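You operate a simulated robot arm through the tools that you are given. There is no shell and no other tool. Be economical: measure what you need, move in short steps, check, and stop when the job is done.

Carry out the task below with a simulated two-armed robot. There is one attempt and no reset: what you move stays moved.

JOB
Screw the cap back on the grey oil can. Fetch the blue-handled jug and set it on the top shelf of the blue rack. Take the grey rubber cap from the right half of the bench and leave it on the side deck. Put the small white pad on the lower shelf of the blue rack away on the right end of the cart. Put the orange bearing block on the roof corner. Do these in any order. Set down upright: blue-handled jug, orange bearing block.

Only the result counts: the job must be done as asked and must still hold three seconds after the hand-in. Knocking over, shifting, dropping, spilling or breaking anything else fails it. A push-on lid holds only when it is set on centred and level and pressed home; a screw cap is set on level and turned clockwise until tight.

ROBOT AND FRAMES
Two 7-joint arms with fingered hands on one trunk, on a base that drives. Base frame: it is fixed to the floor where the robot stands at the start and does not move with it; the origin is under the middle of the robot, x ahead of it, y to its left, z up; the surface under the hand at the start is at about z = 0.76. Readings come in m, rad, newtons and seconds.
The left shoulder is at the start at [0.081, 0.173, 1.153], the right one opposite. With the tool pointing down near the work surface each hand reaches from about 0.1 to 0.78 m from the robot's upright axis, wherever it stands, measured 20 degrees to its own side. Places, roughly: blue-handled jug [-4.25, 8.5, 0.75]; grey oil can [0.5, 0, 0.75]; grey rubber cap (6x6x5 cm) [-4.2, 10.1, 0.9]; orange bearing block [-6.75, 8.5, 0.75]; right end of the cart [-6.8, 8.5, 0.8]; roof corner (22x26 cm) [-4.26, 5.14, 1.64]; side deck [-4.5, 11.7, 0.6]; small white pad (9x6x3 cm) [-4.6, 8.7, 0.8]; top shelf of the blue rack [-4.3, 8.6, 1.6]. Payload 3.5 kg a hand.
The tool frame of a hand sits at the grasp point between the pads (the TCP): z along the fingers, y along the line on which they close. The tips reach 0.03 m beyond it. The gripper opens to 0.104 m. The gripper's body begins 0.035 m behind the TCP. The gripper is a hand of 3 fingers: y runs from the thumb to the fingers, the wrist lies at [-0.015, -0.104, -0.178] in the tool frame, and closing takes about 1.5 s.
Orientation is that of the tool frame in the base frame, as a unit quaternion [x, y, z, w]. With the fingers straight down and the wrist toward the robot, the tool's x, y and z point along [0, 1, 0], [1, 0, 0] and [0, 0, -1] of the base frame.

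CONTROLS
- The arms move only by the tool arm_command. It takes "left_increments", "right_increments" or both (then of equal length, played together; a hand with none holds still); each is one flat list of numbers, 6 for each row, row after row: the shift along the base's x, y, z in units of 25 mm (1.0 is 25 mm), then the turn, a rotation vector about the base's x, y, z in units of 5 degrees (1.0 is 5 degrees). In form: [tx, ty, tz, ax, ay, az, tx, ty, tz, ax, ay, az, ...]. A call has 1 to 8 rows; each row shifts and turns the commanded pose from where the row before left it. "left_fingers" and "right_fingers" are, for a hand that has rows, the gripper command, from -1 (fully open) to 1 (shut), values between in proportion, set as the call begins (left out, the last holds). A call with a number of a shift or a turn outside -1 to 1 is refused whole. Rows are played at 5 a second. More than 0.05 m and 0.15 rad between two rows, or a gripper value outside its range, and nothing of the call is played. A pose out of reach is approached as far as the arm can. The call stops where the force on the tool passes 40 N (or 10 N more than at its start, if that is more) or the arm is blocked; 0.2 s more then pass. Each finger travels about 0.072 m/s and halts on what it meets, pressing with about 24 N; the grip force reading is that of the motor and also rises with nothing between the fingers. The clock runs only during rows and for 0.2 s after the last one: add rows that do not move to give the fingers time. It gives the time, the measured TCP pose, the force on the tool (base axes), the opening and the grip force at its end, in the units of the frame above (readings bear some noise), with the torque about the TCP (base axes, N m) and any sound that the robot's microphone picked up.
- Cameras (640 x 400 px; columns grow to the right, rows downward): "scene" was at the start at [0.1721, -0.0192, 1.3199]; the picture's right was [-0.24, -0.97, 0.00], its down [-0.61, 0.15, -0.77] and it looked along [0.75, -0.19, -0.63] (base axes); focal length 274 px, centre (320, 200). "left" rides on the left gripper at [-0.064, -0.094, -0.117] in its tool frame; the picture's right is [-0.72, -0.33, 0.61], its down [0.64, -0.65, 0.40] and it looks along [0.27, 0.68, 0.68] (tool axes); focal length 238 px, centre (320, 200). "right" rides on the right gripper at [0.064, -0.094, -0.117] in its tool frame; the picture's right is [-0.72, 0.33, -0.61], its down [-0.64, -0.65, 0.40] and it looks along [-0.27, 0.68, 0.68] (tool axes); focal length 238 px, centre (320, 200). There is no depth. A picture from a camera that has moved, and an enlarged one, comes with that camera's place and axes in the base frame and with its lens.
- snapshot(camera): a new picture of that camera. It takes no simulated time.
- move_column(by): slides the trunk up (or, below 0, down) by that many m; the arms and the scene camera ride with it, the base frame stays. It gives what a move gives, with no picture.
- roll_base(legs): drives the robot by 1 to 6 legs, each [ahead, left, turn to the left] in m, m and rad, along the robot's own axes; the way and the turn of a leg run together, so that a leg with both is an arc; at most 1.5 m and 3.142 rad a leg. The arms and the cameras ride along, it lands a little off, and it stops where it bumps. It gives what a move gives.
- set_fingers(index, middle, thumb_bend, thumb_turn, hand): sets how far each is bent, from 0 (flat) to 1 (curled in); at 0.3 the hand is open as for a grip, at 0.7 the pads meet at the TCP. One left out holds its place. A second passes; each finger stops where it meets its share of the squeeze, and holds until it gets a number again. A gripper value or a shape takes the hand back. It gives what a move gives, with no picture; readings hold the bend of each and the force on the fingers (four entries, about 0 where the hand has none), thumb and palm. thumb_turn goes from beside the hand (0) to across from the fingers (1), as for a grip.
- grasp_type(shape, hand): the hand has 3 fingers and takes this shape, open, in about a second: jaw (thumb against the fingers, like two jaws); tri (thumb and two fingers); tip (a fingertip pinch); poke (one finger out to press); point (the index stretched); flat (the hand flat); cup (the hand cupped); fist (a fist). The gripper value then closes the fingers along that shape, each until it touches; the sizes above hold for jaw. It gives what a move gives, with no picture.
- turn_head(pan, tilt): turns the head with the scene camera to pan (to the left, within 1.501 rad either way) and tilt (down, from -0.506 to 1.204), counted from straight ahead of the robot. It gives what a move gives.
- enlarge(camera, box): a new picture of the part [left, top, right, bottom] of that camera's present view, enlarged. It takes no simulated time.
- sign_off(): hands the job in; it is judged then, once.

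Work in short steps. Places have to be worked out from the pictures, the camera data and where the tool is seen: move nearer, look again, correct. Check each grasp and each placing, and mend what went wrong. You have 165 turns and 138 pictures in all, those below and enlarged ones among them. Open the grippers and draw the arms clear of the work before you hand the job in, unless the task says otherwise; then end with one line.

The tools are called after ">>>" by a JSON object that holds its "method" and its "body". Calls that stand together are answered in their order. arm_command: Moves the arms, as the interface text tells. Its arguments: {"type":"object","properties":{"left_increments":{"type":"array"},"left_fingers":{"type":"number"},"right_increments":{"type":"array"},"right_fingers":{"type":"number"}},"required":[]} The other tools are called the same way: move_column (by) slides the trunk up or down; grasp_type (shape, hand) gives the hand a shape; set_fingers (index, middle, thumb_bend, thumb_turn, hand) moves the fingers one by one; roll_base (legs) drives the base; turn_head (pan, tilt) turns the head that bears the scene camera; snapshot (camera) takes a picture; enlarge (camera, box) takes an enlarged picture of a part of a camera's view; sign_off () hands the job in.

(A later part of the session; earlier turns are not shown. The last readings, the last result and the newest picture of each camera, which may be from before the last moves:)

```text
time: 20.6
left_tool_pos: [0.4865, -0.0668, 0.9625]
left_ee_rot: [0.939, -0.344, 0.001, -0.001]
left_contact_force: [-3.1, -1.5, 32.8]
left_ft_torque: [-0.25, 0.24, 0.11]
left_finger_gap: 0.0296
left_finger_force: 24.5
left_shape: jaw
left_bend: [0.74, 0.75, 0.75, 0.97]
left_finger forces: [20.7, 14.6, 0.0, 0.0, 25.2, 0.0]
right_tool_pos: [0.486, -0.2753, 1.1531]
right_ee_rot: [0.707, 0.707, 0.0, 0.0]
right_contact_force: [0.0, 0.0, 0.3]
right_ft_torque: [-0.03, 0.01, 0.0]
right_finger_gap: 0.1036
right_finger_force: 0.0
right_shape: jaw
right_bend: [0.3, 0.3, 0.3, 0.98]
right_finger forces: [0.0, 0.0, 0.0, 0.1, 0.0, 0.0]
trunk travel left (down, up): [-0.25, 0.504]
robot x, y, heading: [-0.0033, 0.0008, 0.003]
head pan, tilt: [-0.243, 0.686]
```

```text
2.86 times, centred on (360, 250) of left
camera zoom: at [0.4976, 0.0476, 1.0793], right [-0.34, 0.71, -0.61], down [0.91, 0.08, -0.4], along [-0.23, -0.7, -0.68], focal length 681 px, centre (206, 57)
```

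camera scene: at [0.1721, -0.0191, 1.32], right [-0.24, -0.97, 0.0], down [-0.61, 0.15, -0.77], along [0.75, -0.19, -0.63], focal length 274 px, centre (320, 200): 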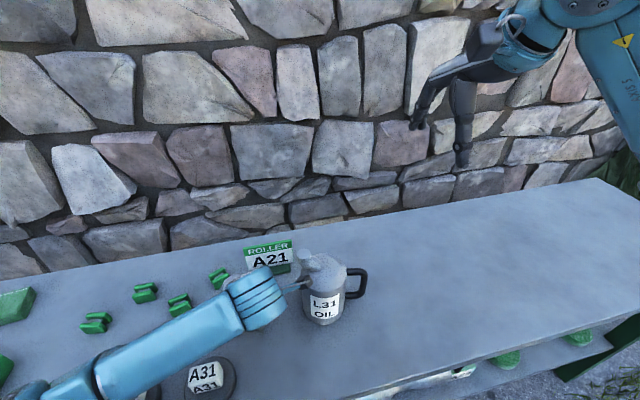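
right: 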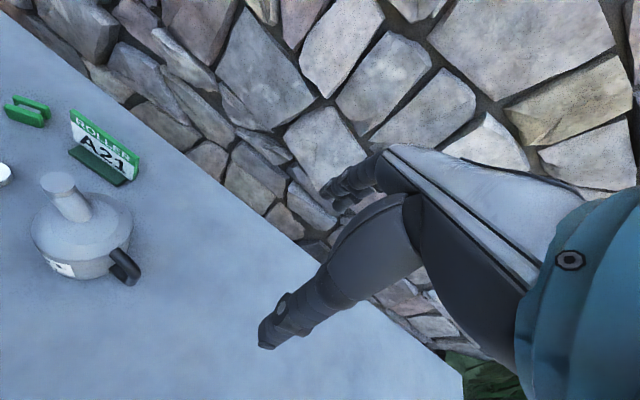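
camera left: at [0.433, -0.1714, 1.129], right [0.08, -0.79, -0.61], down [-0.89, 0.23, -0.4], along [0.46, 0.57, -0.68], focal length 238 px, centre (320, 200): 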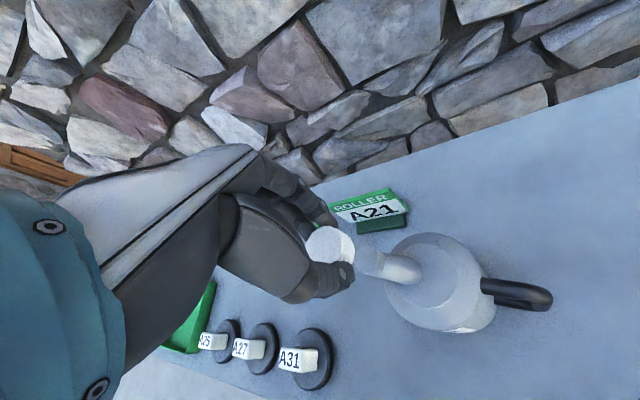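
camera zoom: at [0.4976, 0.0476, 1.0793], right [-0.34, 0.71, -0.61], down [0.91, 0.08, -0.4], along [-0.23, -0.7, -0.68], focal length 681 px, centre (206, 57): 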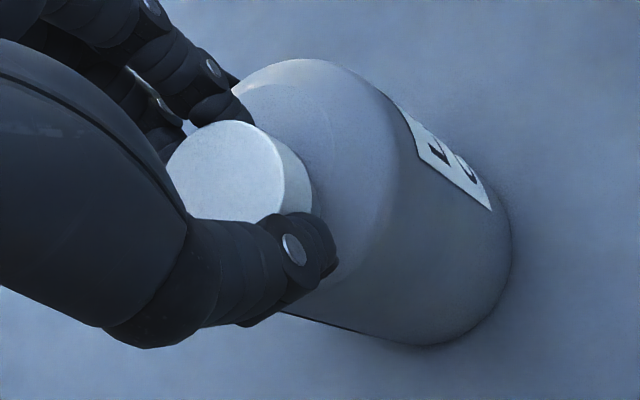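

The can's handle seems to have swung; the can may be rotating with the cap. Check the full scene view.

>>> {"method": "enlarge", "body": {"camera": "scene", "box": [220, 200, 420, 340]}}

```text
2.86 times, centred on (320, 270) of scene
camera zoom: at [0.1693, -0.0192, 1.3205], right [-0.24, -0.97, 0.0], down [-0.61, 0.15, -0.78], along [0.75, -0.19, -0.63], focal length 783 px, centre (320, 0)
```

zoom: 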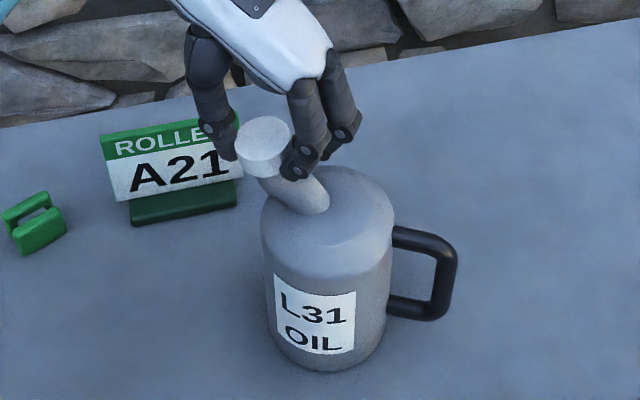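

The can rotated with the cap (about 20°, and roughly 1 cm shift), so I must hold it with the right hand by the handle. First I'll unload and release the cap.

>>> {"method": "arm_command", "body": {"left_increments": [0, 0, 0.1, 0, 0, 0, 0, 0, 0, 0, 0, 0]}}

>>> {"method": "arm_command", "body": {"left_increments": [0, 0, 0, 0, 0, 0, 0, 0, 0, 0, 0, 0, 0, 0, 0, 0, 0, 0, 0, 0, 0, 0, 0, 0], "left_fingers": -0.3}}

>>> {"method": "arm_command", "body": {"left_increments": [0, 0, 0.5, 0, 0, 0, 0, 0, 1, 0, 0, 0, 0, 0, 1, 0, 0, 0, 0, 0, 1, 0, 0, 0, 0, 0, 1, 0, 0, 0]}}

>>> {"method": "snapshot", "body": {"camera": "scene"}}

>>> {"method": "snapshot", "body": {"camera": "right"}}

```text
time: 21.2
left_tool_pos: [0.4866, -0.0667, 0.964]
left_ee_rot: [0.94, -0.342, 0.001, 0.0]
left_contact_force: [-3.7, 0.0, 22.0]
left_ft_torque: [-0.15, 0.24, 0.07]
left_finger_gap: 0.029
left_finger_force: 24.7
left_shape: jaw
left_bend: [0.74, 0.58, 0.75, 0.97]
left_finger forces: [19.7, 12.3, 0.1, 0.0, 24.6, 0.1]
right_tool_pos: [0.4857, -0.2746, 1.1516]
right_ee_rot: [0.707, 0.707, 0.001, 0.001]
right_contact_force: [0.4, -0.8, 0.3]
right_ft_torque: [-0.04, 0.02, 0.01]
right_finger_gap: 0.1039
right_finger_force: 0.0
right_shape: jaw
right_bend: [0.3, 0.3, 0.3, 0.98]
right_finger forces: [0.0, 0.1, 0.0, 0.0, 0.0, 0.1]
trunk travel left (down, up): [-0.25, 0.504]
robot x, y, heading: [-0.002, -0.0017, 0.005]
head pan, tilt: [-0.243, 0.686]
```

```text
time: 22.2
left_tool_pos: [0.4872, -0.0657, 0.9628]
left_ee_rot: [0.94, -0.342, 0.001, -0.001]
left_contact_force: [0.2, -0.3, -0.6]
left_ft_torque: [0.01, 0.0, 0.01]
left_finger_gap: 0.0671
left_finger_force: 0.0
left_shape: jaw
left_bend: [0.28, 0.39, 0.62, 1.0]
left_finger forces: [0.0, 0.0, 0.0, 0.1, 0.0, 0.0]
right_tool_pos: [0.4863, -0.2764, 1.151]
right_ee_rot: [0.707, 0.707, 0.0, 0.0]
right_contact_force: [0.6, 0.5, 0.1]
right_ft_torque: [-0.01, -0.01, 0.02]
right_finger_gap: 0.1035
right_finger_force: 0.0
right_shape: jaw
right_bend: [0.3, 0.3, 0.3, 0.98]
right_finger forces: [0.1, 0.0, 0.0, 0.1, 0.0, 0.0]
trunk travel left (down, up): [-0.25, 0.504]
robot x, y, heading: [0.0037, -0.0019, -0.001]
head pan, tilt: [-0.243, 0.686]
```

```text
time: 23.4
left_tool_pos: [0.4892, -0.0648, 1.0752]
left_ee_rot: [0.94, -0.342, 0.0, -0.001]
left_contact_force: [0.6, 0.2, 0.3]
left_ft_torque: [0.0, 0.03, 0.04]
left_finger_gap: 0.067
left_finger_force: 0.0
left_shape: jaw
left_bend: [0.28, 0.39, 0.62, 1.0]
left_finger forces: [0.0, 0.1, 0.0, 0.1, 0.1, 0.0]
right_tool_pos: [0.4878, -0.2757, 1.1513]
right_ee_rot: [0.707, 0.707, 0.0, 0.0]
right_contact_force: [0.1, 0.1, 0.6]
right_ft_torque: [-0.01, -0.03, -0.01]
right_finger_gap: 0.1037
right_finger_force: 0.1
right_shape: jaw
right_bend: [0.3, 0.3, 0.3, 0.98]
right_finger forces: [0.0, 0.0, 0.0, 0.0, 0.1, 0.0]
trunk travel left (down, up): [-0.25, 0.504]
robot x, y, heading: [0.0042, 0.0002, 0.001]
head pan, tilt: [-0.243, 0.686]
```

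```text
102 pictures are left
camera scene: at [0.1719, -0.0192, 1.32], right [-0.24, -0.97, 0.0], down [-0.61, 0.15, -0.77], along [0.75, -0.19, -0.63], focal length 274 px, centre (320, 200)
```

scene: 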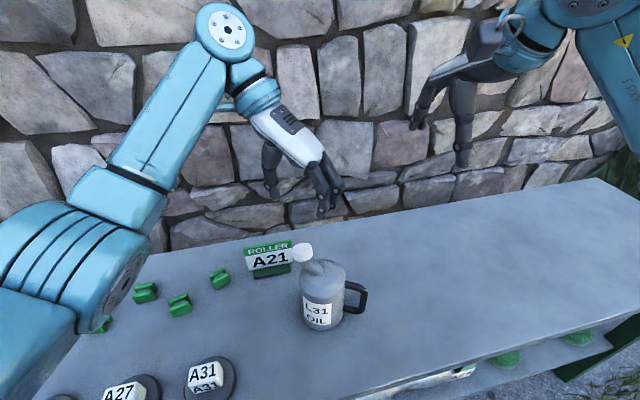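

```text
101 pictures are left
camera right: at [0.3927, -0.2124, 1.2686], right [0.33, -0.72, 0.61], down [-0.65, -0.64, -0.4], along [0.68, -0.27, -0.68], focal length 238 px, centre (320, 200)
```

right: 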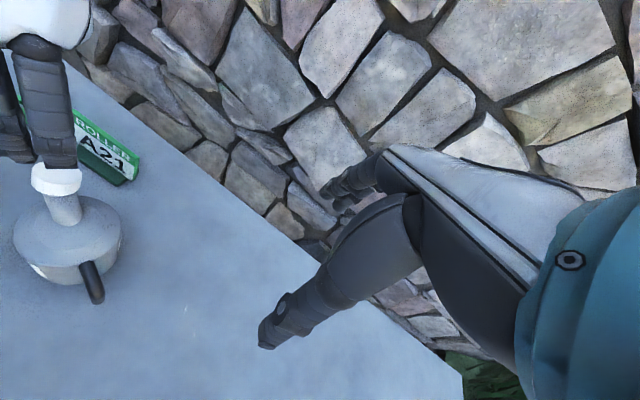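

The cap stays on. I'll locate the handle precisely.

>>> {"method": "enlarge", "body": {"camera": "right", "box": [0, 150, 160, 310]}}

>>> {"method": "enlarge", "body": {"camera": "scene", "box": [270, 230, 390, 340]}}

```text
2.50 times, centred on (80, 230) of right
camera zoom: at [0.3927, -0.2124, 1.2686], right [0.33, -0.72, 0.61], down [-0.65, -0.64, -0.4], along [0.68, -0.27, -0.68], focal length 596 px, centre (920, 125)
```

zoom: 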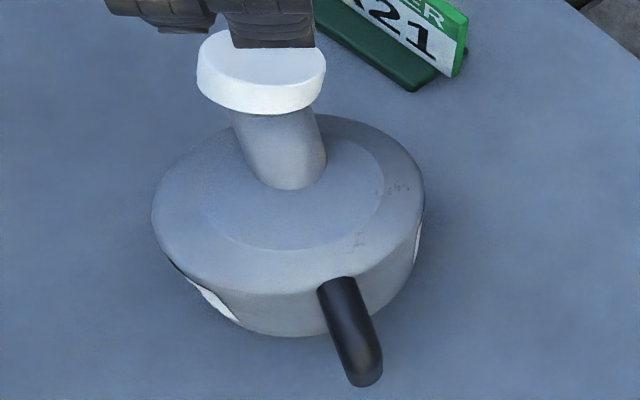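

```text
3.64 times, centred on (330, 285) of scene
camera zoom: at [0.1719, -0.0192, 1.32], right [-0.24, -0.97, 0.0], down [-0.61, 0.15, -0.77], along [0.75, -0.19, -0.63], focal length 996 px, centre (284, -109)
```

zoom: 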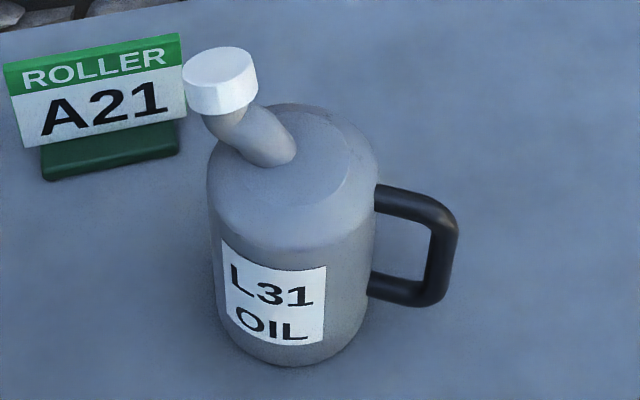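

The cap is at ~[0.489, -0.067] and the handle's outer corner at ~[0.429, -0.168, 0.87]. The right hand, fingers shut, goes in front of the handle as a brace, while the left turns back 70° above the cap.

>>> {"method": "arm_command", "body": {"left_increments": [0, 0, 0, 0, 0, 1, 0, 0, 0, 0, 0, 1, 0, 0, 0, 0, 0, 1, 0, 0, 0, 0, 0, 1, 0, 0, 0, 0, 0, 1, 0, 0, 0, 0, 0, 1, 0, 0, 0, 0, 0, 1, 0, 0, 0, 0, 0, 1], "right_increments": [-0.54, 0.65, -0.7, 0, 0, 0, -0.54, 0.65, -0.7, 0, 0, 0, -0.54, 0.65, -0.7, 0, 0, 0, -0.54, 0.65, -0.7, 0, 0, 0, -0.54, 0.65, -0.7, 0, 0, 0, -0.54, 0.65, -0.7, 0, 0, 0, -0.54, 0.65, -0.7, 0, 0, 0, -0.54, 0.65, -0.7, 0, 0, 0], "right_fingers": 1}}

>>> {"method": "arm_command", "body": {"left_increments": [0, 0, 0, 0, 0, 1, 0, 0, 0, 0, 0, 1, 0, 0, 0, 0, 0, 1, 0, 0, 0, 0, 0, 1, 0, 0, 0, 0, 0, 1, 0, 0, 0, 0, 0, 1], "right_increments": [0, 0, -1, 0, 0, 0, 0, 0, -1, 0, 0, 0, 0, 0, -1, 0, 0, 0, 0, 0, -0.5, 0, 0, 0, 0, 0, 0, 0, 0, 0, 0, 0, 0, 0, 0, 0]}}

>>> {"method": "snapshot", "body": {"camera": "scene"}}

>>> {"method": "snapshot", "body": {"camera": "right"}}

```text
time: 25.2
left_tool_pos: [0.4886, -0.0651, 1.0758]
left_ee_rot: [1.0, 0.002, -0.002, 0.0]
left_contact_force: [-0.3, 0.4, -0.7]
left_ft_torque: [0.01, 0.01, 0.02]
left_finger_gap: 0.0671
left_finger_force: 0.1
left_shape: jaw
left_bend: [0.28, 0.39, 0.62, 1.0]
left_finger forces: [0.1, 0.0, 0.0, 0.0, 0.0, 0.0]
right_tool_pos: [0.3998, -0.1371, 1.0165]
right_ee_rot: [0.707, 0.707, -0.001, 0.0]
right_contact_force: [-0.3, 0.6, -0.6]
right_ft_torque: [0.0, -0.01, 0.0]
right_finger_gap: 0.0001
right_finger_force: 24.5
right_shape: jaw
right_bend: [0.7, 0.7, 0.47, 1.0]
right_finger forces: [0.0, 0.0, 0.0, 0.0, 0.1, 0.0]
right hand out of reach, approached as far as the arm can: row 7, 8
trunk travel left (down, up): [-0.25, 0.504]
robot x, y, heading: [-0.0036, 0.0037, 0.003]
head pan, tilt: [-0.243, 0.686]
```

```text
time: 26.6
left_tool_pos: [0.4886, -0.0643, 1.0755]
left_ee_rot: [0.966, 0.26, 0.0, 0.0]
left_contact_force: [-0.5, 0.1, 0.1]
left_ft_torque: [-0.02, 0.01, 0.04]
left_finger_gap: 0.067
left_finger_force: 0.0
left_shape: jaw
left_bend: [0.28, 0.39, 0.62, 1.0]
left_finger forces: [0.0, 0.1, 0.0, 0.0, 0.0, 0.0]
right_tool_pos: [0.403, -0.1358, 0.9279]
right_ee_rot: [0.707, 0.708, 0.0, 0.0]
right_contact_force: [0.8, 0.3, 0.5]
right_ft_torque: [0.02, -0.01, 0.02]
right_finger_gap: 0.0001
right_finger_force: 23.9
right_shape: jaw
right_bend: [0.7, 0.7, 0.47, 1.0]
right_finger forces: [0.0, 0.0, 0.0, 0.0, 0.1, 0.0]
right hand out of reach, approached as far as the arm can: row 1
trunk travel left (down, up): [-0.25, 0.504]
robot x, y, heading: [0.0008, -0.0029, 0.002]
head pan, tilt: [-0.243, 0.686]
```

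```text
98 pictures are left
camera scene: at [0.172, -0.0192, 1.32], right [-0.24, -0.97, 0.0], down [-0.61, 0.15, -0.77], along [0.75, -0.19, -0.63], focal length 274 px, centre (320, 200)
```

scene: 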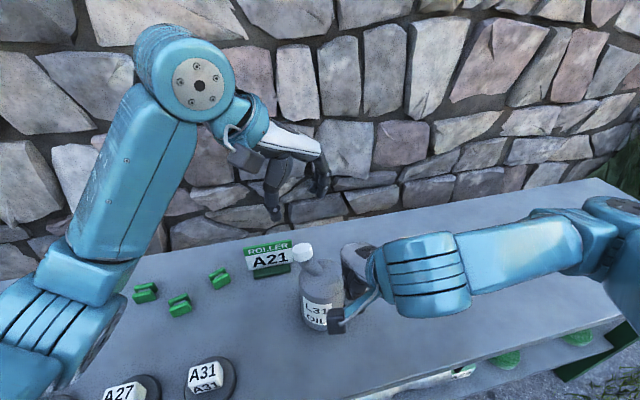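

```text
97 pictures are left
camera right: at [0.3089, -0.0734, 1.0456], right [0.33, -0.72, 0.61], down [-0.65, -0.64, -0.4], along [0.68, -0.27, -0.68], focal length 238 px, centre (320, 200)
```

right: 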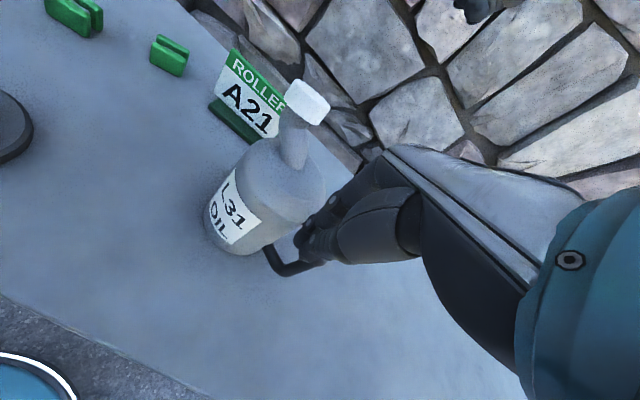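

The fingertips are above and clear of the handle on its near side. I'll lower 6 cm beside it.

>>> {"method": "arm_command", "body": {"right_increments": [0, 0, -1, 0, 0, 0, 0, 0, -1, 0, 0, 0, 0, 0, -0.5, 0, 0, 0, 0, 0, 0, 0, 0, 0]}}

>>> {"method": "snapshot", "body": {"camera": "right"}}

```text
time: 27.6
left_tool_pos: [0.4869, -0.0656, 1.0763]
left_ee_rot: [0.966, 0.259, 0.0, 0.0]
left_contact_force: [0.0, -0.1, -0.5]
left_ft_torque: [0.0, 0.04, 0.0]
left_finger_gap: 0.0672
left_finger_force: 0.1
left_shape: jaw
left_bend: [0.28, 0.39, 0.62, 1.0]
left_finger forces: [0.0, 0.0, 0.0, 0.1, 0.0, 0.0]
right_tool_pos: [0.4044, -0.1385, 0.8645]
right_ee_rot: [0.707, 0.707, 0.0, 0.0]
right_contact_force: [0.1, -0.2, -1.5]
right_ft_torque: [0.0, 0.03, -0.02]
right_finger_gap: 0.0
right_finger_force: 24.4
right_shape: jaw
right_bend: [0.7, 0.7, 0.47, 1.0]
right_finger forces: [0.0, 0.6, 0.1, 0.0, 0.0, 0.0]
trunk travel left (down, up): [-0.25, 0.504]
robot x, y, heading: [-0.0025, 0.0006, -0.008]
head pan, tilt: [-0.243, 0.686]
```

```text
96 pictures are left
camera right: at [0.3095, -0.0743, 0.9826], right [0.33, -0.72, 0.61], down [-0.65, -0.64, -0.4], along [0.68, -0.27, -0.68], focal length 238 px, centre (320, 200)
```

right: 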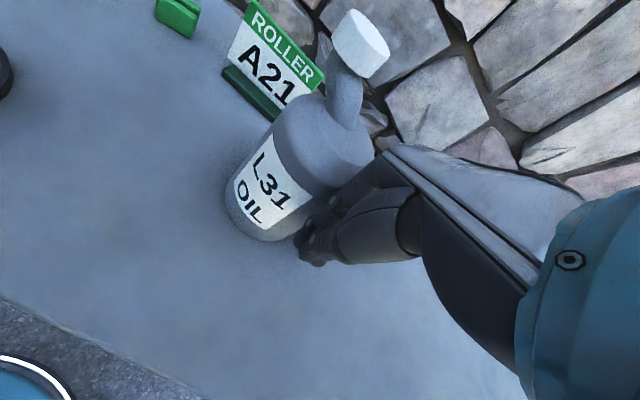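

The brace is beside the handle. Now the left hand lowers onto the cap again.

>>> {"method": "arm_command", "body": {"left_increments": [0.04, -0.06, -1, 0, 0, 0, 0, 0, -1, 0, 0, 0, 0, 0, -1, 0, 0, 0, 0, 0, -1, 0, 0, 0, 0, 0, -0.65, 0, 0, 0, 0, 0, 0, 0, 0, 0]}}

>>> {"method": "enlarge", "body": {"camera": "left", "box": [260, 160, 460, 320]}}

>>> {"method": "enlarge", "body": {"camera": "scene", "box": [230, 180, 390, 340]}}

```text
time: 29.0
left_tool_pos: [0.4889, -0.0677, 0.96]
left_ee_rot: [0.966, 0.258, 0.0, 0.0]
left_contact_force: [-1.1, -0.1, 0.1]
left_ft_torque: [-0.01, 0.01, 0.01]
left_finger_gap: 0.0674
left_finger_force: 0.1
left_shape: jaw
left_bend: [0.28, 0.39, 0.62, 1.0]
left_finger forces: [0.0, 0.1, 0.0, 0.0, 0.1, 0.1]
right_tool_pos: [0.4037, -0.1382, 0.8665]
right_ee_rot: [0.707, 0.707, 0.0, -0.001]
right_contact_force: [0.4, -0.2, 0.5]
right_ft_torque: [0.0, 0.01, 0.07]
right_finger_gap: 0.0001
right_finger_force: 23.9
right_shape: jaw
right_bend: [0.7, 0.7, 0.47, 1.0]
right_finger forces: [0.0, 0.2, 0.0, 0.0, 0.1, 0.0]
trunk travel left (down, up): [-0.25, 0.504]
robot x, y, heading: [0.0017, 0.0004, -0.004]
head pan, tilt: [-0.243, 0.686]
```

```text
2.50 times, centred on (360, 240) of left
camera zoom: at [0.3867, -0.0177, 1.0763], right [-0.79, -0.08, -0.61], down [0.23, 0.89, -0.4], along [0.57, -0.46, -0.68], focal length 596 px, centre (220, 100)
```

zoom: 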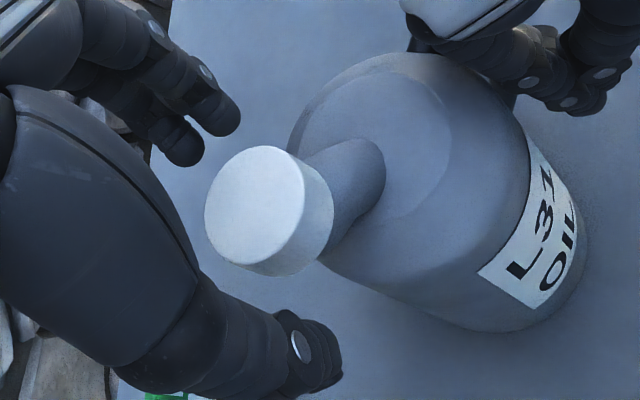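

```text
2.50 times, centred on (310, 260) of scene
camera zoom: at [0.1721, -0.0191, 1.32], right [-0.24, -0.97, 0.0], down [-0.61, 0.15, -0.77], along [0.75, -0.19, -0.63], focal length 685 px, centre (345, 50)
```

zoom: 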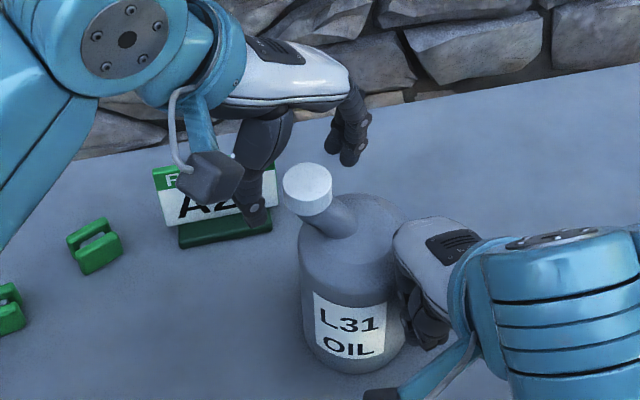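

The cap is now at ~[0.481, -0.070] (can nudged ~8 mm by the brace hand). I'll recentre the left hand and grip the cap.

>>> {"method": "arm_command", "body": {"left_increments": [-0.28, -0.09, -0.12, 0, 0, 0, 0, 0, 0, 0, 0, 0]}}

>>> {"method": "arm_command", "body": {"left_increments": [0, 0, 0, 0, 0, 0, 0, 0, 0, 0, 0, 0, 0, 0, 0, 0, 0, 0, 0, 0, 0, 0, 0, 0, 0, 0, 0, 0, 0, 0, 0, 0, 0, 0, 0, 0], "left_fingers": 1}}

>>> {"method": "enlarge", "body": {"camera": "left", "box": [260, 160, 460, 320]}}

>>> {"method": "enlarge", "body": {"camera": "right", "box": [200, 0, 420, 280]}}

```text
time: 29.6
left_tool_pos: [0.4816, -0.0684, 0.9582]
left_ee_rot: [0.966, 0.259, -0.001, -0.001]
left_contact_force: [1.4, 0.8, 0.4]
left_ft_torque: [0.0, 0.01, -0.04]
left_finger_gap: 0.0669
left_finger_force: 0.1
left_shape: jaw
left_bend: [0.28, 0.39, 0.62, 1.0]
left_finger forces: [0.0, 0.1, 0.0, 0.1, 0.0, 0.1]
right_tool_pos: [0.4035, -0.1378, 0.8658]
right_ee_rot: [0.707, 0.707, 0.0, 0.0]
right_contact_force: [0.1, -0.2, 0.0]
right_ft_torque: [-0.01, 0.01, 0.01]
right_finger_gap: 0.0
right_finger_force: 23.3
right_shape: jaw
right_bend: [0.7, 0.7, 0.47, 1.0]
right_finger forces: [0.1, 0.2, 0.0, 0.0, 0.0, 0.0]
trunk travel left (down, up): [-0.25, 0.504]
robot x, y, heading: [-0.0008, 0.003, 0.0]
head pan, tilt: [-0.243, 0.686]
```

```text
time: 31.0
left_tool_pos: [0.4818, -0.0693, 0.9569]
left_ee_rot: [0.966, 0.259, 0.0, -0.002]
left_contact_force: [0.1, 0.6, -0.6]
left_ft_torque: [-0.03, -0.01, -0.01]
left_finger_gap: 0.0273
left_finger_force: 24.4
left_shape: jaw
left_bend: [0.74, 0.55, 0.74, 1.0]
left_finger forces: [13.1, 7.7, 0.0, 0.1, 21.5, 0.0]
right_tool_pos: [0.4042, -0.1381, 0.8652]
right_ee_rot: [0.707, 0.707, 0.0, -0.001]
right_contact_force: [0.3, -0.5, -0.5]
right_ft_torque: [0.04, -0.03, 0.03]
right_finger_gap: 0.0
right_finger_force: 23.5
right_shape: jaw
right_bend: [0.7, 0.7, 0.47, 1.0]
right_finger forces: [0.0, 0.1, 0.0, 0.0, 0.0, 0.1]
trunk travel left (down, up): [-0.25, 0.504]
robot x, y, heading: [0.0014, -0.001, 0.003]
head pan, tilt: [-0.243, 0.686]
```

```text
2.50 times, centred on (360, 240) of left
camera zoom: at [0.3798, -0.0197, 1.0733], right [-0.79, -0.08, -0.61], down [0.23, 0.89, -0.4], along [0.57, -0.46, -0.68], focal length 596 px, centre (220, 100)
```

zoom: 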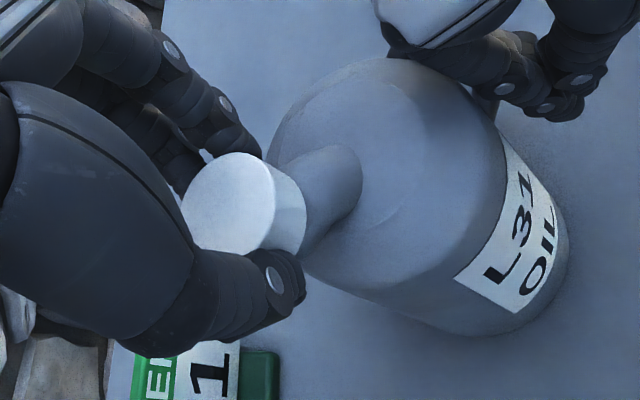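

```text
1.43 times, centred on (310, 140) of right
camera zoom: at [0.3094, -0.0742, 0.983], right [0.33, -0.72, 0.61], down [-0.65, -0.64, -0.4], along [0.68, -0.27, -0.68], focal length 340 px, centre (334, 286)
```

zoom: 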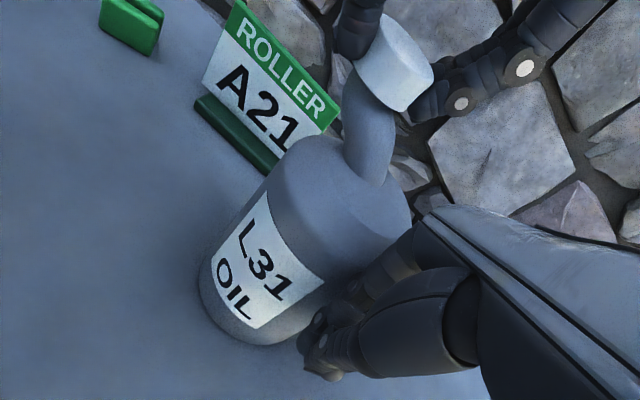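

The cap is gripped. Now push the right hand against the handle (+x, −y), which screws the can into the cap and turns it back to where it was.

>>> {"method": "arm_command", "body": {"right_increments": [0.17, -0.1, 0, 0, 0, 0, 0.17, -0.1, 0, 0, 0, 0, 0.17, -0.1, 0, 0, 0, 0, 0, 0, 0, 0, 0, 0]}}

>>> {"method": "enlarge", "body": {"camera": "left", "box": [260, 160, 460, 320]}}

```text
time: 32.0
left_tool_pos: [0.4823, -0.069, 0.957]
left_ee_rot: [0.966, 0.26, 0.0, -0.001]
left_contact_force: [2.2, 2.6, -1.1]
left_ft_torque: [0.02, -0.08, 0.02]
left_finger_gap: 0.0272
left_finger_force: 23.2
left_shape: jaw
left_bend: [0.74, 0.55, 0.74, 1.0]
left_finger forces: [12.7, 9.4, 0.0, 0.0, 22.4, 0.1]
right_tool_pos: [0.416, -0.1447, 0.8678]
right_ee_rot: [0.708, 0.706, 0.0, 0.0]
right_contact_force: [-5.2, -2.3, -0.4]
right_ft_torque: [0.07, -0.11, 0.01]
right_finger_gap: 0.0
right_finger_force: 23.9
right_shape: jaw
right_bend: [0.7, 0.7, 0.46, 1.0]
right_finger forces: [4.7, 0.1, 0.0, 0.1, 0.1, 0.2]
trunk travel left (down, up): [-0.25, 0.504]
robot x, y, heading: [-0.0011, 0.0002, 0.003]
head pan, tilt: [-0.243, 0.686]
```

```text
2.50 times, centred on (360, 240) of left
camera zoom: at [0.3799, -0.0195, 1.0733], right [-0.79, -0.08, -0.61], down [0.23, 0.89, -0.4], along [0.57, -0.46, -0.68], focal length 596 px, centre (220, 100)
```

zoom: 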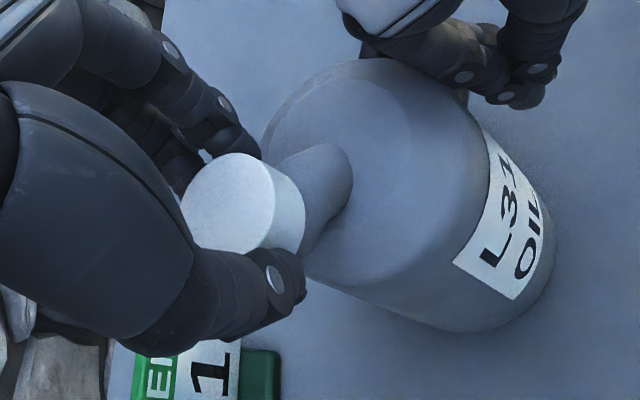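

The hand touches nearer the body than the handle end; it still gives CCW torque. I'll now slide more toward −y along with +x.

>>> {"method": "arm_command", "body": {"right_increments": [0, -0.25, 0, 0, 0, 0, 0, -0.25, 0, 0, 0, 0, 0.1, -0.25, 0, 0, 0, 0, 0.15, -0.15, 0, 0, 0, 0, 0, 0, 0, 0, 0, 0]}}

>>> {"method": "enlarge", "body": {"camera": "left", "box": [260, 160, 460, 320]}}

```text
time: 33.2
left_tool_pos: [0.4819, -0.0702, 0.9564]
left_ee_rot: [0.966, 0.259, 0.0, 0.0]
left_contact_force: [-0.8, -2.2, -0.9]
left_ft_torque: [-0.06, 0.0, -0.01]
left_finger_gap: 0.0272
left_finger_force: 24.0
left_shape: jaw
left_bend: [0.74, 0.56, 0.74, 1.0]
left_finger forces: [15.4, 7.9, 0.0, 0.0, 21.4, 0.0]
right_tool_pos: [0.4222, -0.1671, 0.8655]
right_ee_rot: [0.707, 0.707, 0.0, 0.0]
right_contact_force: [-0.5, 0.3, -0.3]
right_ft_torque: [0.0, -0.01, 0.01]
right_finger_gap: 0.0
right_finger_force: 24.4
right_shape: jaw
right_bend: [0.7, 0.7, 0.47, 1.0]
right_finger forces: [0.0, 0.3, 0.1, 0.0, 0.0, 0.0]
trunk travel left (down, up): [-0.25, 0.504]
robot x, y, heading: [0.0003, -0.0001, 0.002]
head pan, tilt: [-0.243, 0.686]
```

```text
2.50 times, centred on (360, 240) of left
camera zoom: at [0.3797, -0.02, 1.0733], right [-0.79, -0.08, -0.61], down [0.23, 0.89, -0.4], along [0.57, -0.46, -0.68], focal length 596 px, centre (220, 100)
```

zoom: 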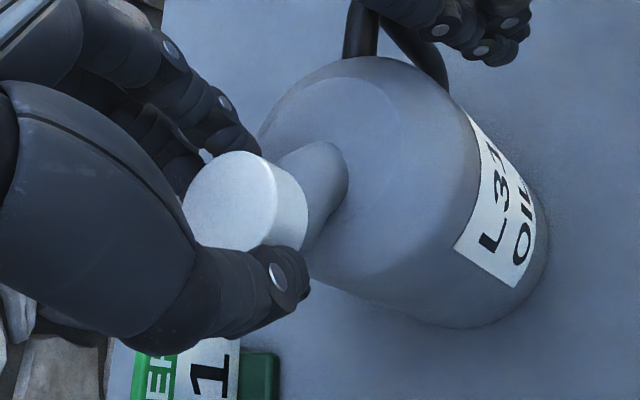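

The can is turning CCW relative to the cap; the fingers are now beside the handle end. Keep pushing +x.

>>> {"method": "arm_command", "body": {"right_increments": [0.3, -0.12, 0, 0, 0, 0, 0.3, -0.12, 0, 0, 0, 0, 0.3, -0.1, 0, 0, 0, 0, 0.3, -0.05, 0, 0, 0, 0, 0, 0, 0, 0, 0, 0]}}

>>> {"method": "enlarge", "body": {"camera": "left", "box": [260, 160, 460, 320]}}

```text
time: 34.4
left_tool_pos: [0.4824, -0.0693, 0.9564]
left_ee_rot: [0.966, 0.26, 0.0, -0.001]
left_contact_force: [0.9, 0.5, -1.7]
left_ft_torque: [-0.01, 0.04, 0.03]
left_finger_gap: 0.0274
left_finger_force: 23.8
left_shape: jaw
left_bend: [0.74, 0.56, 0.74, 1.0]
left_finger forces: [14.7, 8.5, 0.1, 0.1, 22.0, 0.0]
right_tool_pos: [0.4524, -0.1774, 0.8668]
right_ee_rot: [0.707, 0.708, 0.0, 0.0]
right_contact_force: [-0.5, -1.4, 0.8]
right_ft_torque: [0.01, -0.01, -0.01]
right_finger_gap: 0.0
right_finger_force: 23.9
right_shape: jaw
right_bend: [0.7, 0.7, 0.47, 1.0]
right_finger forces: [0.0, 1.4, 0.0, 0.1, 0.1, 0.0]
trunk travel left (down, up): [-0.25, 0.504]
robot x, y, heading: [-0.001, -0.0019, -0.0]
head pan, tilt: [-0.243, 0.686]
```

```text
2.50 times, centred on (360, 240) of left
camera zoom: at [0.3798, -0.0198, 1.0732], right [-0.79, -0.08, -0.61], down [0.23, 0.89, -0.4], along [0.57, -0.46, -0.68], focal length 596 px, centre (220, 100)
```

zoom: 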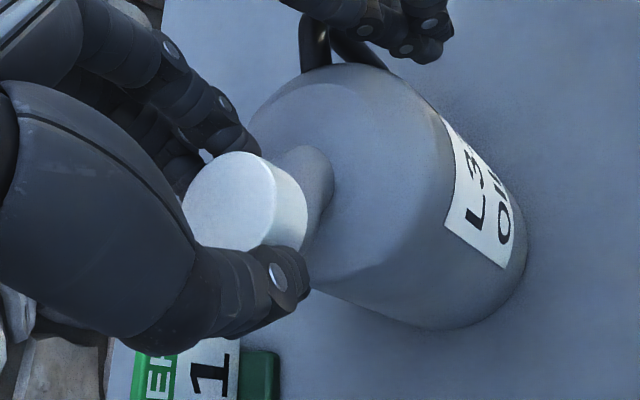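

The can is back near its original heading with the cap turning freely on it. With the brace in place, I'll turn the cap 40° clockwise.

>>> {"method": "arm_command", "body": {"left_increments": [0.0135, 0.012, -0.012, 0, 0, -1, 0.0135, 0.012, -0.012, 0, 0, -1, 0.0135, 0.012, -0.012, 0, 0, -1, 0.0135, 0.012, -0.012, 0, 0, -1, 0.0135, 0.012, -0.012, 0, 0, -1, 0.0135, 0.012, -0.012, 0, 0, -1, 0.0135, 0.012, -0.012, 0, 0, -1, 0.0135, 0.012, -0.012, 0, 0, -1]}}

>>> {"method": "enlarge", "body": {"camera": "left", "box": [260, 160, 460, 320]}}

>>> {"method": "enlarge", "body": {"camera": "scene", "box": [230, 200, 390, 340]}}

```text
time: 36.2
left_tool_pos: [0.4856, -0.0675, 0.955]
left_ee_rot: [0.996, -0.088, -0.001, 0.0]
left_contact_force: [-1.3, -2.7, 1.6]
left_ft_torque: [-0.08, 0.02, 0.03]
left_finger_gap: 0.0273
left_finger_force: 24.0
left_shape: jaw
left_bend: [0.74, 0.56, 0.75, 1.0]
left_finger forces: [15.7, 8.9, 0.0, 0.0, 21.6, 0.1]
right_tool_pos: [0.4516, -0.1778, 0.8654]
right_ee_rot: [0.707, 0.707, 0.0, 0.0]
right_contact_force: [-1.3, -0.2, 0.4]
right_ft_torque: [-0.04, -0.04, 0.01]
right_finger_gap: 0.0
right_finger_force: 24.4
right_shape: jaw
right_bend: [0.7, 0.7, 0.47, 1.0]
right_finger forces: [0.0, 0.9, 0.1, 0.0, 0.0, 0.0]
trunk travel left (down, up): [-0.25, 0.504]
robot x, y, heading: [0.0002, 0.0016, 0.0]
head pan, tilt: [-0.243, 0.686]
```

```text
2.50 times, centred on (360, 240) of left
camera zoom: at [0.4383, 0.0373, 1.0715], right [-0.65, 0.45, -0.61], down [0.75, 0.53, -0.4], along [0.14, -0.72, -0.68], focal length 596 px, centre (220, 100)
```

zoom: 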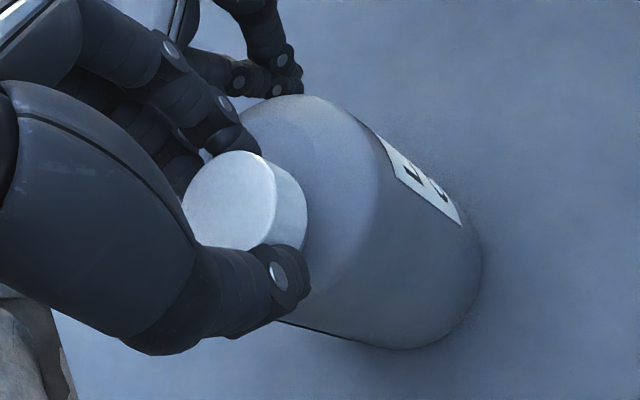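

```text
2.86 times, centred on (310, 270) of scene
camera zoom: at [0.1717, -0.0194, 1.32], right [-0.24, -0.97, 0.0], down [-0.61, 0.15, -0.77], along [0.75, -0.19, -0.63], focal length 783 px, centre (349, 0)
```

zoom: 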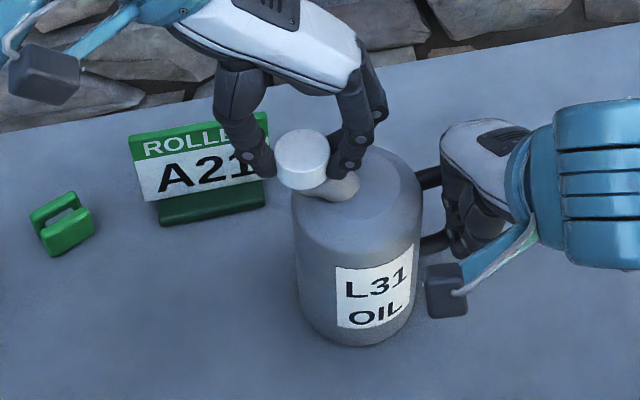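

Low torque and the can is held. Turn another 40°.

>>> {"method": "arm_command", "body": {"left_increments": [0.018, 0, -0.015, 0, 0, -1, 0.018, 0, -0.015, 0, 0, -1, 0.018, 0, -0.015, 0, 0, -1, 0.018, 0, -0.015, 0, 0, -1, 0.018, 0, -0.015, 0, 0, -1, 0.018, 0, -0.015, 0, 0, -1, 0.018, 0, -0.015, 0, 0, -1, 0.018, 0, -0.015, 0, 0, -1]}}

>>> {"method": "enlarge", "body": {"camera": "scene", "box": [230, 200, 390, 340]}}

```text
time: 38.0
left_tool_pos: [0.4862, -0.0664, 0.9532]
left_ee_rot: [0.906, -0.424, 0.001, 0.0]
left_contact_force: [-3.4, -0.5, 18.6]
left_ft_torque: [-0.07, 0.17, 0.02]
left_finger_gap: 0.0281
left_finger_force: 24.1
left_shape: jaw
left_bend: [0.74, 0.55, 0.75, 1.0]
left_finger forces: [17.5, 10.8, 0.1, 0.0, 24.0, 0.1]
right_tool_pos: [0.451, -0.1775, 0.8673]
right_ee_rot: [0.707, 0.707, 0.001, 0.001]
right_contact_force: [-0.9, -1.5, 0.2]
right_ft_torque: [-0.01, -0.03, -0.02]
right_finger_gap: 0.0
right_finger_force: 24.1
right_shape: jaw
right_bend: [0.7, 0.7, 0.47, 1.0]
right_finger forces: [0.1, 0.6, 0.0, 0.0, 0.0, 0.1]
trunk travel left (down, up): [-0.25, 0.504]
robot x, y, heading: [0.0009, -0.0007, -0.001]
head pan, tilt: [-0.243, 0.686]
```

```text
2.86 times, centred on (310, 270) of scene
camera zoom: at [0.1702, -0.0191, 1.3203], right [-0.24, -0.97, 0.0], down [-0.61, 0.15, -0.78], along [0.75, -0.19, -0.63], focal length 783 px, centre (349, 0)
```

zoom: 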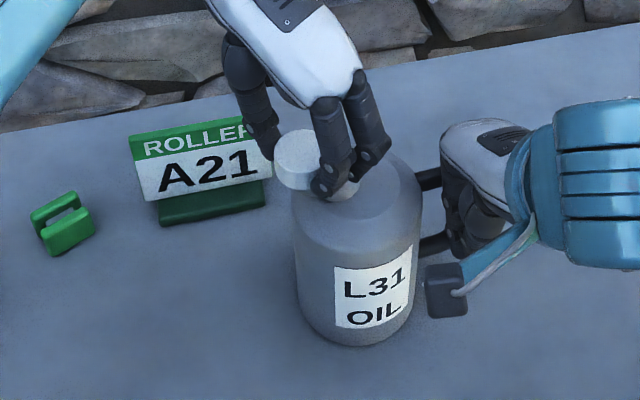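

Torque is near zero, so it's still running down the thread. I'll release, turn back, and repeat.

>>> {"method": "arm_command", "body": {"left_increments": [0, 0, 0.12, 0, 0, 0, 0, 0, 0, 0, 0, 0, 0, 0, 0, 0, 0, 0, 0, 0, 0, 0, 0, 0, 0, 0, 0, 0, 0, 0], "left_fingers": -0.3}}

>>> {"method": "arm_command", "body": {"left_increments": [-0.018, 0, 0.1, 0, 0, 1, -0.018, 0, 0, 0, 0, 1, -0.018, 0, 0, 0, 0, 1, -0.018, 0, 0, 0, 0, 1, -0.018, 0, 0, 0, 0, 1, -0.018, 0, 0, 0, 0, 1, -0.018, 0, 0, 0, 0, 1, -0.018, 0, 0, 0, 0, 1]}}

>>> {"method": "arm_command", "body": {"left_increments": [-0.0135, -0.012, 0, 0, 0, 1, -0.0135, -0.012, 0, 0, 0, 1, -0.0135, -0.012, 0, 0, 0, 1, -0.0135, -0.012, 0, 0, 0, 1, -0.0135, -0.012, 0, 0, 0, 1, -0.0135, -0.012, 0, 0, 0, 1, -0.0135, -0.012, 0, 0, 0, 1, -0.0135, -0.012, 0, 0, 0, 1]}}

>>> {"method": "enlarge", "body": {"camera": "scene", "box": [270, 230, 350, 290]}}

>>> {"method": "enlarge", "body": {"camera": "left", "box": [260, 160, 460, 320]}}

```text
time: 39.2
left_tool_pos: [0.4883, -0.0673, 0.9537]
left_ee_rot: [0.907, -0.422, -0.001, 0.0]
left_contact_force: [-0.1, -0.1, 0.5]
left_ft_torque: [0.0, 0.01, 0.02]
left_finger_gap: 0.0672
left_finger_force: 0.0
left_shape: jaw
left_bend: [0.28, 0.39, 0.62, 1.0]
left_finger forces: [0.1, 0.0, 0.1, 0.0, 0.0, 0.1]
right_tool_pos: [0.4521, -0.1771, 0.867]
right_ee_rot: [0.707, 0.707, 0.0, 0.0]
right_contact_force: [-0.7, 0.0, -0.4]
right_ft_torque: [0.01, 0.01, 0.02]
right_finger_gap: 0.0
right_finger_force: 24.3
right_shape: jaw
right_bend: [0.7, 0.7, 0.47, 1.0]
right_finger forces: [0.0, 0.6, 0.0, 0.1, 0.0, 0.0]
trunk travel left (down, up): [-0.25, 0.504]
robot x, y, heading: [-0.003, 0.0022, -0.001]
head pan, tilt: [-0.243, 0.686]
```

```text
time: 41.0
left_tool_pos: [0.4855, -0.0669, 0.9568]
left_ee_rot: [0.996, -0.086, 0.0, -0.001]
left_contact_force: [0.0, 0.5, -0.4]
left_ft_torque: [0.0, 0.01, -0.01]
left_finger_gap: 0.0672
left_finger_force: 0.2
left_shape: jaw
left_bend: [0.28, 0.39, 0.62, 1.0]
left_finger forces: [0.1, 0.0, 0.0, 0.1, 0.0, 0.1]
right_tool_pos: [0.452, -0.1776, 0.8662]
right_ee_rot: [0.707, 0.707, 0.0, 0.001]
right_contact_force: [-0.5, 0.6, 0.0]
right_ft_torque: [-0.02, 0.0, -0.02]
right_finger_gap: 0.0
right_finger_force: 24.0
right_shape: jaw
right_bend: [0.7, 0.7, 0.47, 1.0]
right_finger forces: [0.1, 0.4, 0.1, 0.0, 0.1, 0.0]
trunk travel left (down, up): [-0.25, 0.504]
robot x, y, heading: [0.0003, 0.0009, -0.001]
head pan, tilt: [-0.243, 0.686]
```

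```text
time: 42.8
left_tool_pos: [0.4826, -0.0681, 0.9574]
left_ee_rot: [0.965, 0.261, 0.0, -0.002]
left_contact_force: [-0.3, 0.1, 0.2]
left_ft_torque: [-0.01, -0.03, 0.01]
left_finger_gap: 0.0674
left_finger_force: 0.1
left_shape: jaw
left_bend: [0.28, 0.39, 0.62, 1.0]
left_finger forces: [0.0, 0.0, 0.0, 0.1, 0.1, 0.1]
right_tool_pos: [0.4527, -0.1769, 0.8659]
right_ee_rot: [0.707, 0.707, 0.0, 0.0]
right_contact_force: [-0.5, -0.3, 0.6]
right_ft_torque: [-0.02, -0.01, 0.0]
right_finger_gap: 0.0001
right_finger_force: 23.8
right_shape: jaw
right_bend: [0.7, 0.7, 0.47, 1.0]
right_finger forces: [0.0, 0.4, 0.0, 0.1, 0.0, 0.1]
trunk travel left (down, up): [-0.25, 0.504]
robot x, y, heading: [-0.0029, 0.0019, -0.007]
head pan, tilt: [-0.243, 0.686]
```

```text
6.67 times, centred on (310, 260) of scene
camera zoom: at [0.1721, -0.0192, 1.32], right [-0.24, -0.97, 0.0], down [-0.61, 0.15, -0.77], along [0.75, -0.19, -0.63], focal length 1826 px, centre (387, -200)
```

zoom: 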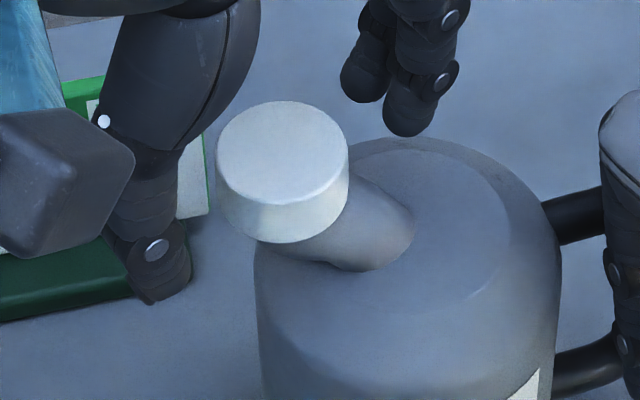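

```text
2.50 times, centred on (360, 240) of left
camera zoom: at [0.3802, -0.0192, 1.073], right [-0.79, -0.08, -0.61], down [0.23, 0.89, -0.4], along [0.57, -0.46, -0.68], focal length 596 px, centre (220, 100)
```

zoom: 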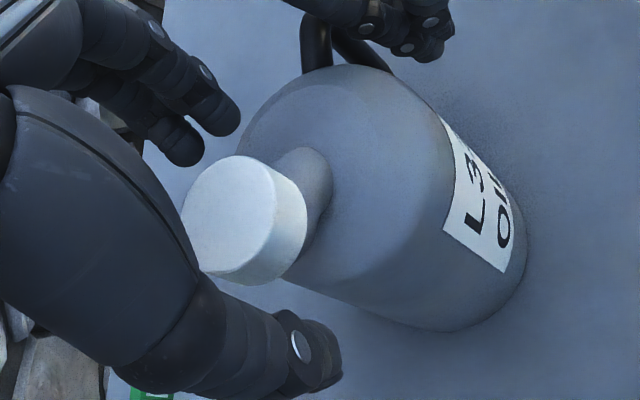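

The cap is clearly lower on the neck now. I'll grip again slightly lower and turn on.

>>> {"method": "arm_command", "body": {"left_increments": [0.04, -0.04, -0.16, 0, 0, 0, 0, 0, 0, 0, 0, 0]}}

>>> {"method": "arm_command", "body": {"left_increments": [0, 0, 0, 0, 0, 0, 0, 0, 0, 0, 0, 0, 0, 0, 0, 0, 0, 0, 0, 0, 0, 0, 0, 0, 0, 0, 0, 0, 0, 0, 0, 0, 0, 0, 0, 0], "left_fingers": 1}}

>>> {"method": "arm_command", "body": {"left_increments": [0.0135, 0.012, -0.006, 0, 0, -1, 0.0135, 0.012, -0.006, 0, 0, -1, 0.0135, 0.012, -0.006, 0, 0, -1, 0.0135, 0.012, -0.006, 0, 0, -1, 0.0135, 0.012, -0.006, 0, 0, -1, 0.0135, 0.012, -0.006, 0, 0, -1, 0.0135, 0.012, -0.006, 0, 0, -1, 0.0135, 0.012, -0.006, 0, 0, -1]}}

>>> {"method": "arm_command", "body": {"left_increments": [0.018, 0, -0.006, 0, 0, -1, 0.018, 0, -0.006, 0, 0, -1, 0.018, 0, -0.006, 0, 0, -1, 0.018, 0, -0.006, 0, 0, -1, 0.018, 0, -0.006, 0, 0, -1, 0.018, 0, -0.006, 0, 0, -1, 0.018, 0, -0.006, 0, 0, -1, 0.018, 0, -0.006, 0, 0, -1]}}

>>> {"method": "enlarge", "body": {"camera": "scene", "box": [230, 200, 390, 340]}}

```text
time: 43.4
left_tool_pos: [0.4835, -0.0704, 0.9529]
left_ee_rot: [0.966, 0.26, 0.0, 0.0]
left_contact_force: [-0.7, -0.1, -0.1]
left_ft_torque: [-0.02, 0.0, -0.02]
left_finger_gap: 0.0671
left_finger_force: 0.1
left_shape: jaw
left_bend: [0.28, 0.39, 0.62, 1.0]
left_finger forces: [0.0, 0.0, 0.0, 0.0, 0.0, 0.1]
right_tool_pos: [0.4533, -0.1774, 0.8667]
right_ee_rot: [0.707, 0.707, 0.0, 0.001]
right_contact_force: [-0.8, 0.5, 1.0]
right_ft_torque: [0.0, -0.04, 0.01]
right_finger_gap: 0.0
right_finger_force: 24.0
right_shape: jaw
right_bend: [0.7, 0.7, 0.47, 1.0]
right_finger forces: [0.0, 0.3, 0.0, 0.0, 0.0, 0.0]
trunk travel left (down, up): [-0.25, 0.504]
robot x, y, heading: [-0.0004, -0.003, 0.001]
head pan, tilt: [-0.243, 0.686]
```

```text
time: 44.8
left_tool_pos: [0.4833, -0.0697, 0.9521]
left_ee_rot: [0.966, 0.258, -0.001, -0.002]
left_contact_force: [-1.3, 0.8, -0.6]
left_ft_torque: [0.02, 0.04, 0.03]
left_finger_gap: 0.0274
left_finger_force: 24.0
left_shape: jaw
left_bend: [0.74, 0.57, 0.74, 1.0]
left_finger forces: [13.5, 7.5, 0.0, 0.1, 21.6, 0.0]
right_tool_pos: [0.4519, -0.1778, 0.8667]
right_ee_rot: [0.707, 0.707, 0.0, -0.001]
right_contact_force: [-0.4, 0.5, 0.6]
right_ft_torque: [-0.02, 0.02, -0.02]
right_finger_gap: 0.0001
right_finger_force: 23.8
right_shape: jaw
right_bend: [0.7, 0.7, 0.47, 1.0]
right_finger forces: [0.0, 0.1, 0.0, 0.0, 0.1, 0.1]
trunk travel left (down, up): [-0.25, 0.504]
robot x, y, heading: [0.0008, 0.0021, 0.003]
head pan, tilt: [-0.243, 0.686]
```

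```text
time: 46.6
left_tool_pos: [0.4848, -0.0673, 0.9518]
left_ee_rot: [0.996, -0.088, 0.0, 0.001]
left_contact_force: [-1.1, 0.6, 0.4]
left_ft_torque: [-0.02, 0.03, 0.03]
left_finger_gap: 0.0272
left_finger_force: 23.7
left_shape: jaw
left_bend: [0.74, 0.57, 0.74, 1.0]
left_finger forces: [15.1, 7.7, 0.0, 0.1, 22.1, 0.0]
right_tool_pos: [0.4528, -0.1775, 0.8668]
right_ee_rot: [0.707, 0.707, 0.0, 0.0]
right_contact_force: [-1.2, -0.4, 0.2]
right_ft_torque: [0.02, -0.01, -0.05]
right_finger_gap: 0.0
right_finger_force: 24.1
right_shape: jaw
right_bend: [0.7, 0.7, 0.47, 1.0]
right_finger forces: [0.0, 1.6, 0.1, 0.0, 0.1, 0.0]
trunk travel left (down, up): [-0.25, 0.504]
robot x, y, heading: [-0.0001, -0.0025, -0.006]
head pan, tilt: [-0.243, 0.686]
```

```text
time: 48.4
left_tool_pos: [0.4879, -0.0678, 0.951]
left_ee_rot: [0.906, -0.423, 0.0, -0.002]
left_contact_force: [-1.2, 1.8, 2.4]
left_ft_torque: [0.03, 0.07, 0.04]
left_finger_gap: 0.0271
left_finger_force: 24.0
left_shape: jaw
left_bend: [0.74, 0.57, 0.74, 1.0]
left_finger forces: [15.2, 7.5, 0.0, 0.1, 22.5, 0.1]
right_tool_pos: [0.4519, -0.1774, 0.8664]
right_ee_rot: [0.708, 0.707, 0.0, 0.0]
right_contact_force: [-1.7, -1.2, 0.3]
right_ft_torque: [-0.02, -0.02, -0.03]
right_finger_gap: 0.0
right_finger_force: 23.9
right_shape: jaw
right_bend: [0.7, 0.7, 0.47, 1.0]
right_finger forces: [0.1, 1.6, 0.0, 0.0, 0.1, 0.0]
trunk travel left (down, up): [-0.25, 0.504]
robot x, y, heading: [-0.0016, -0.0003, 0.003]
head pan, tilt: [-0.243, 0.686]
```

```text
2.86 times, centred on (310, 270) of scene
camera zoom: at [0.1716, -0.019, 1.32], right [-0.24, -0.97, 0.0], down [-0.61, 0.15, -0.77], along [0.75, -0.19, -0.63], focal length 783 px, centre (349, 0)
```

zoom: 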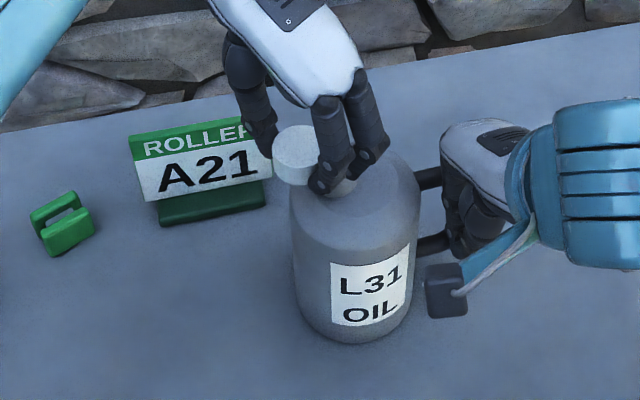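

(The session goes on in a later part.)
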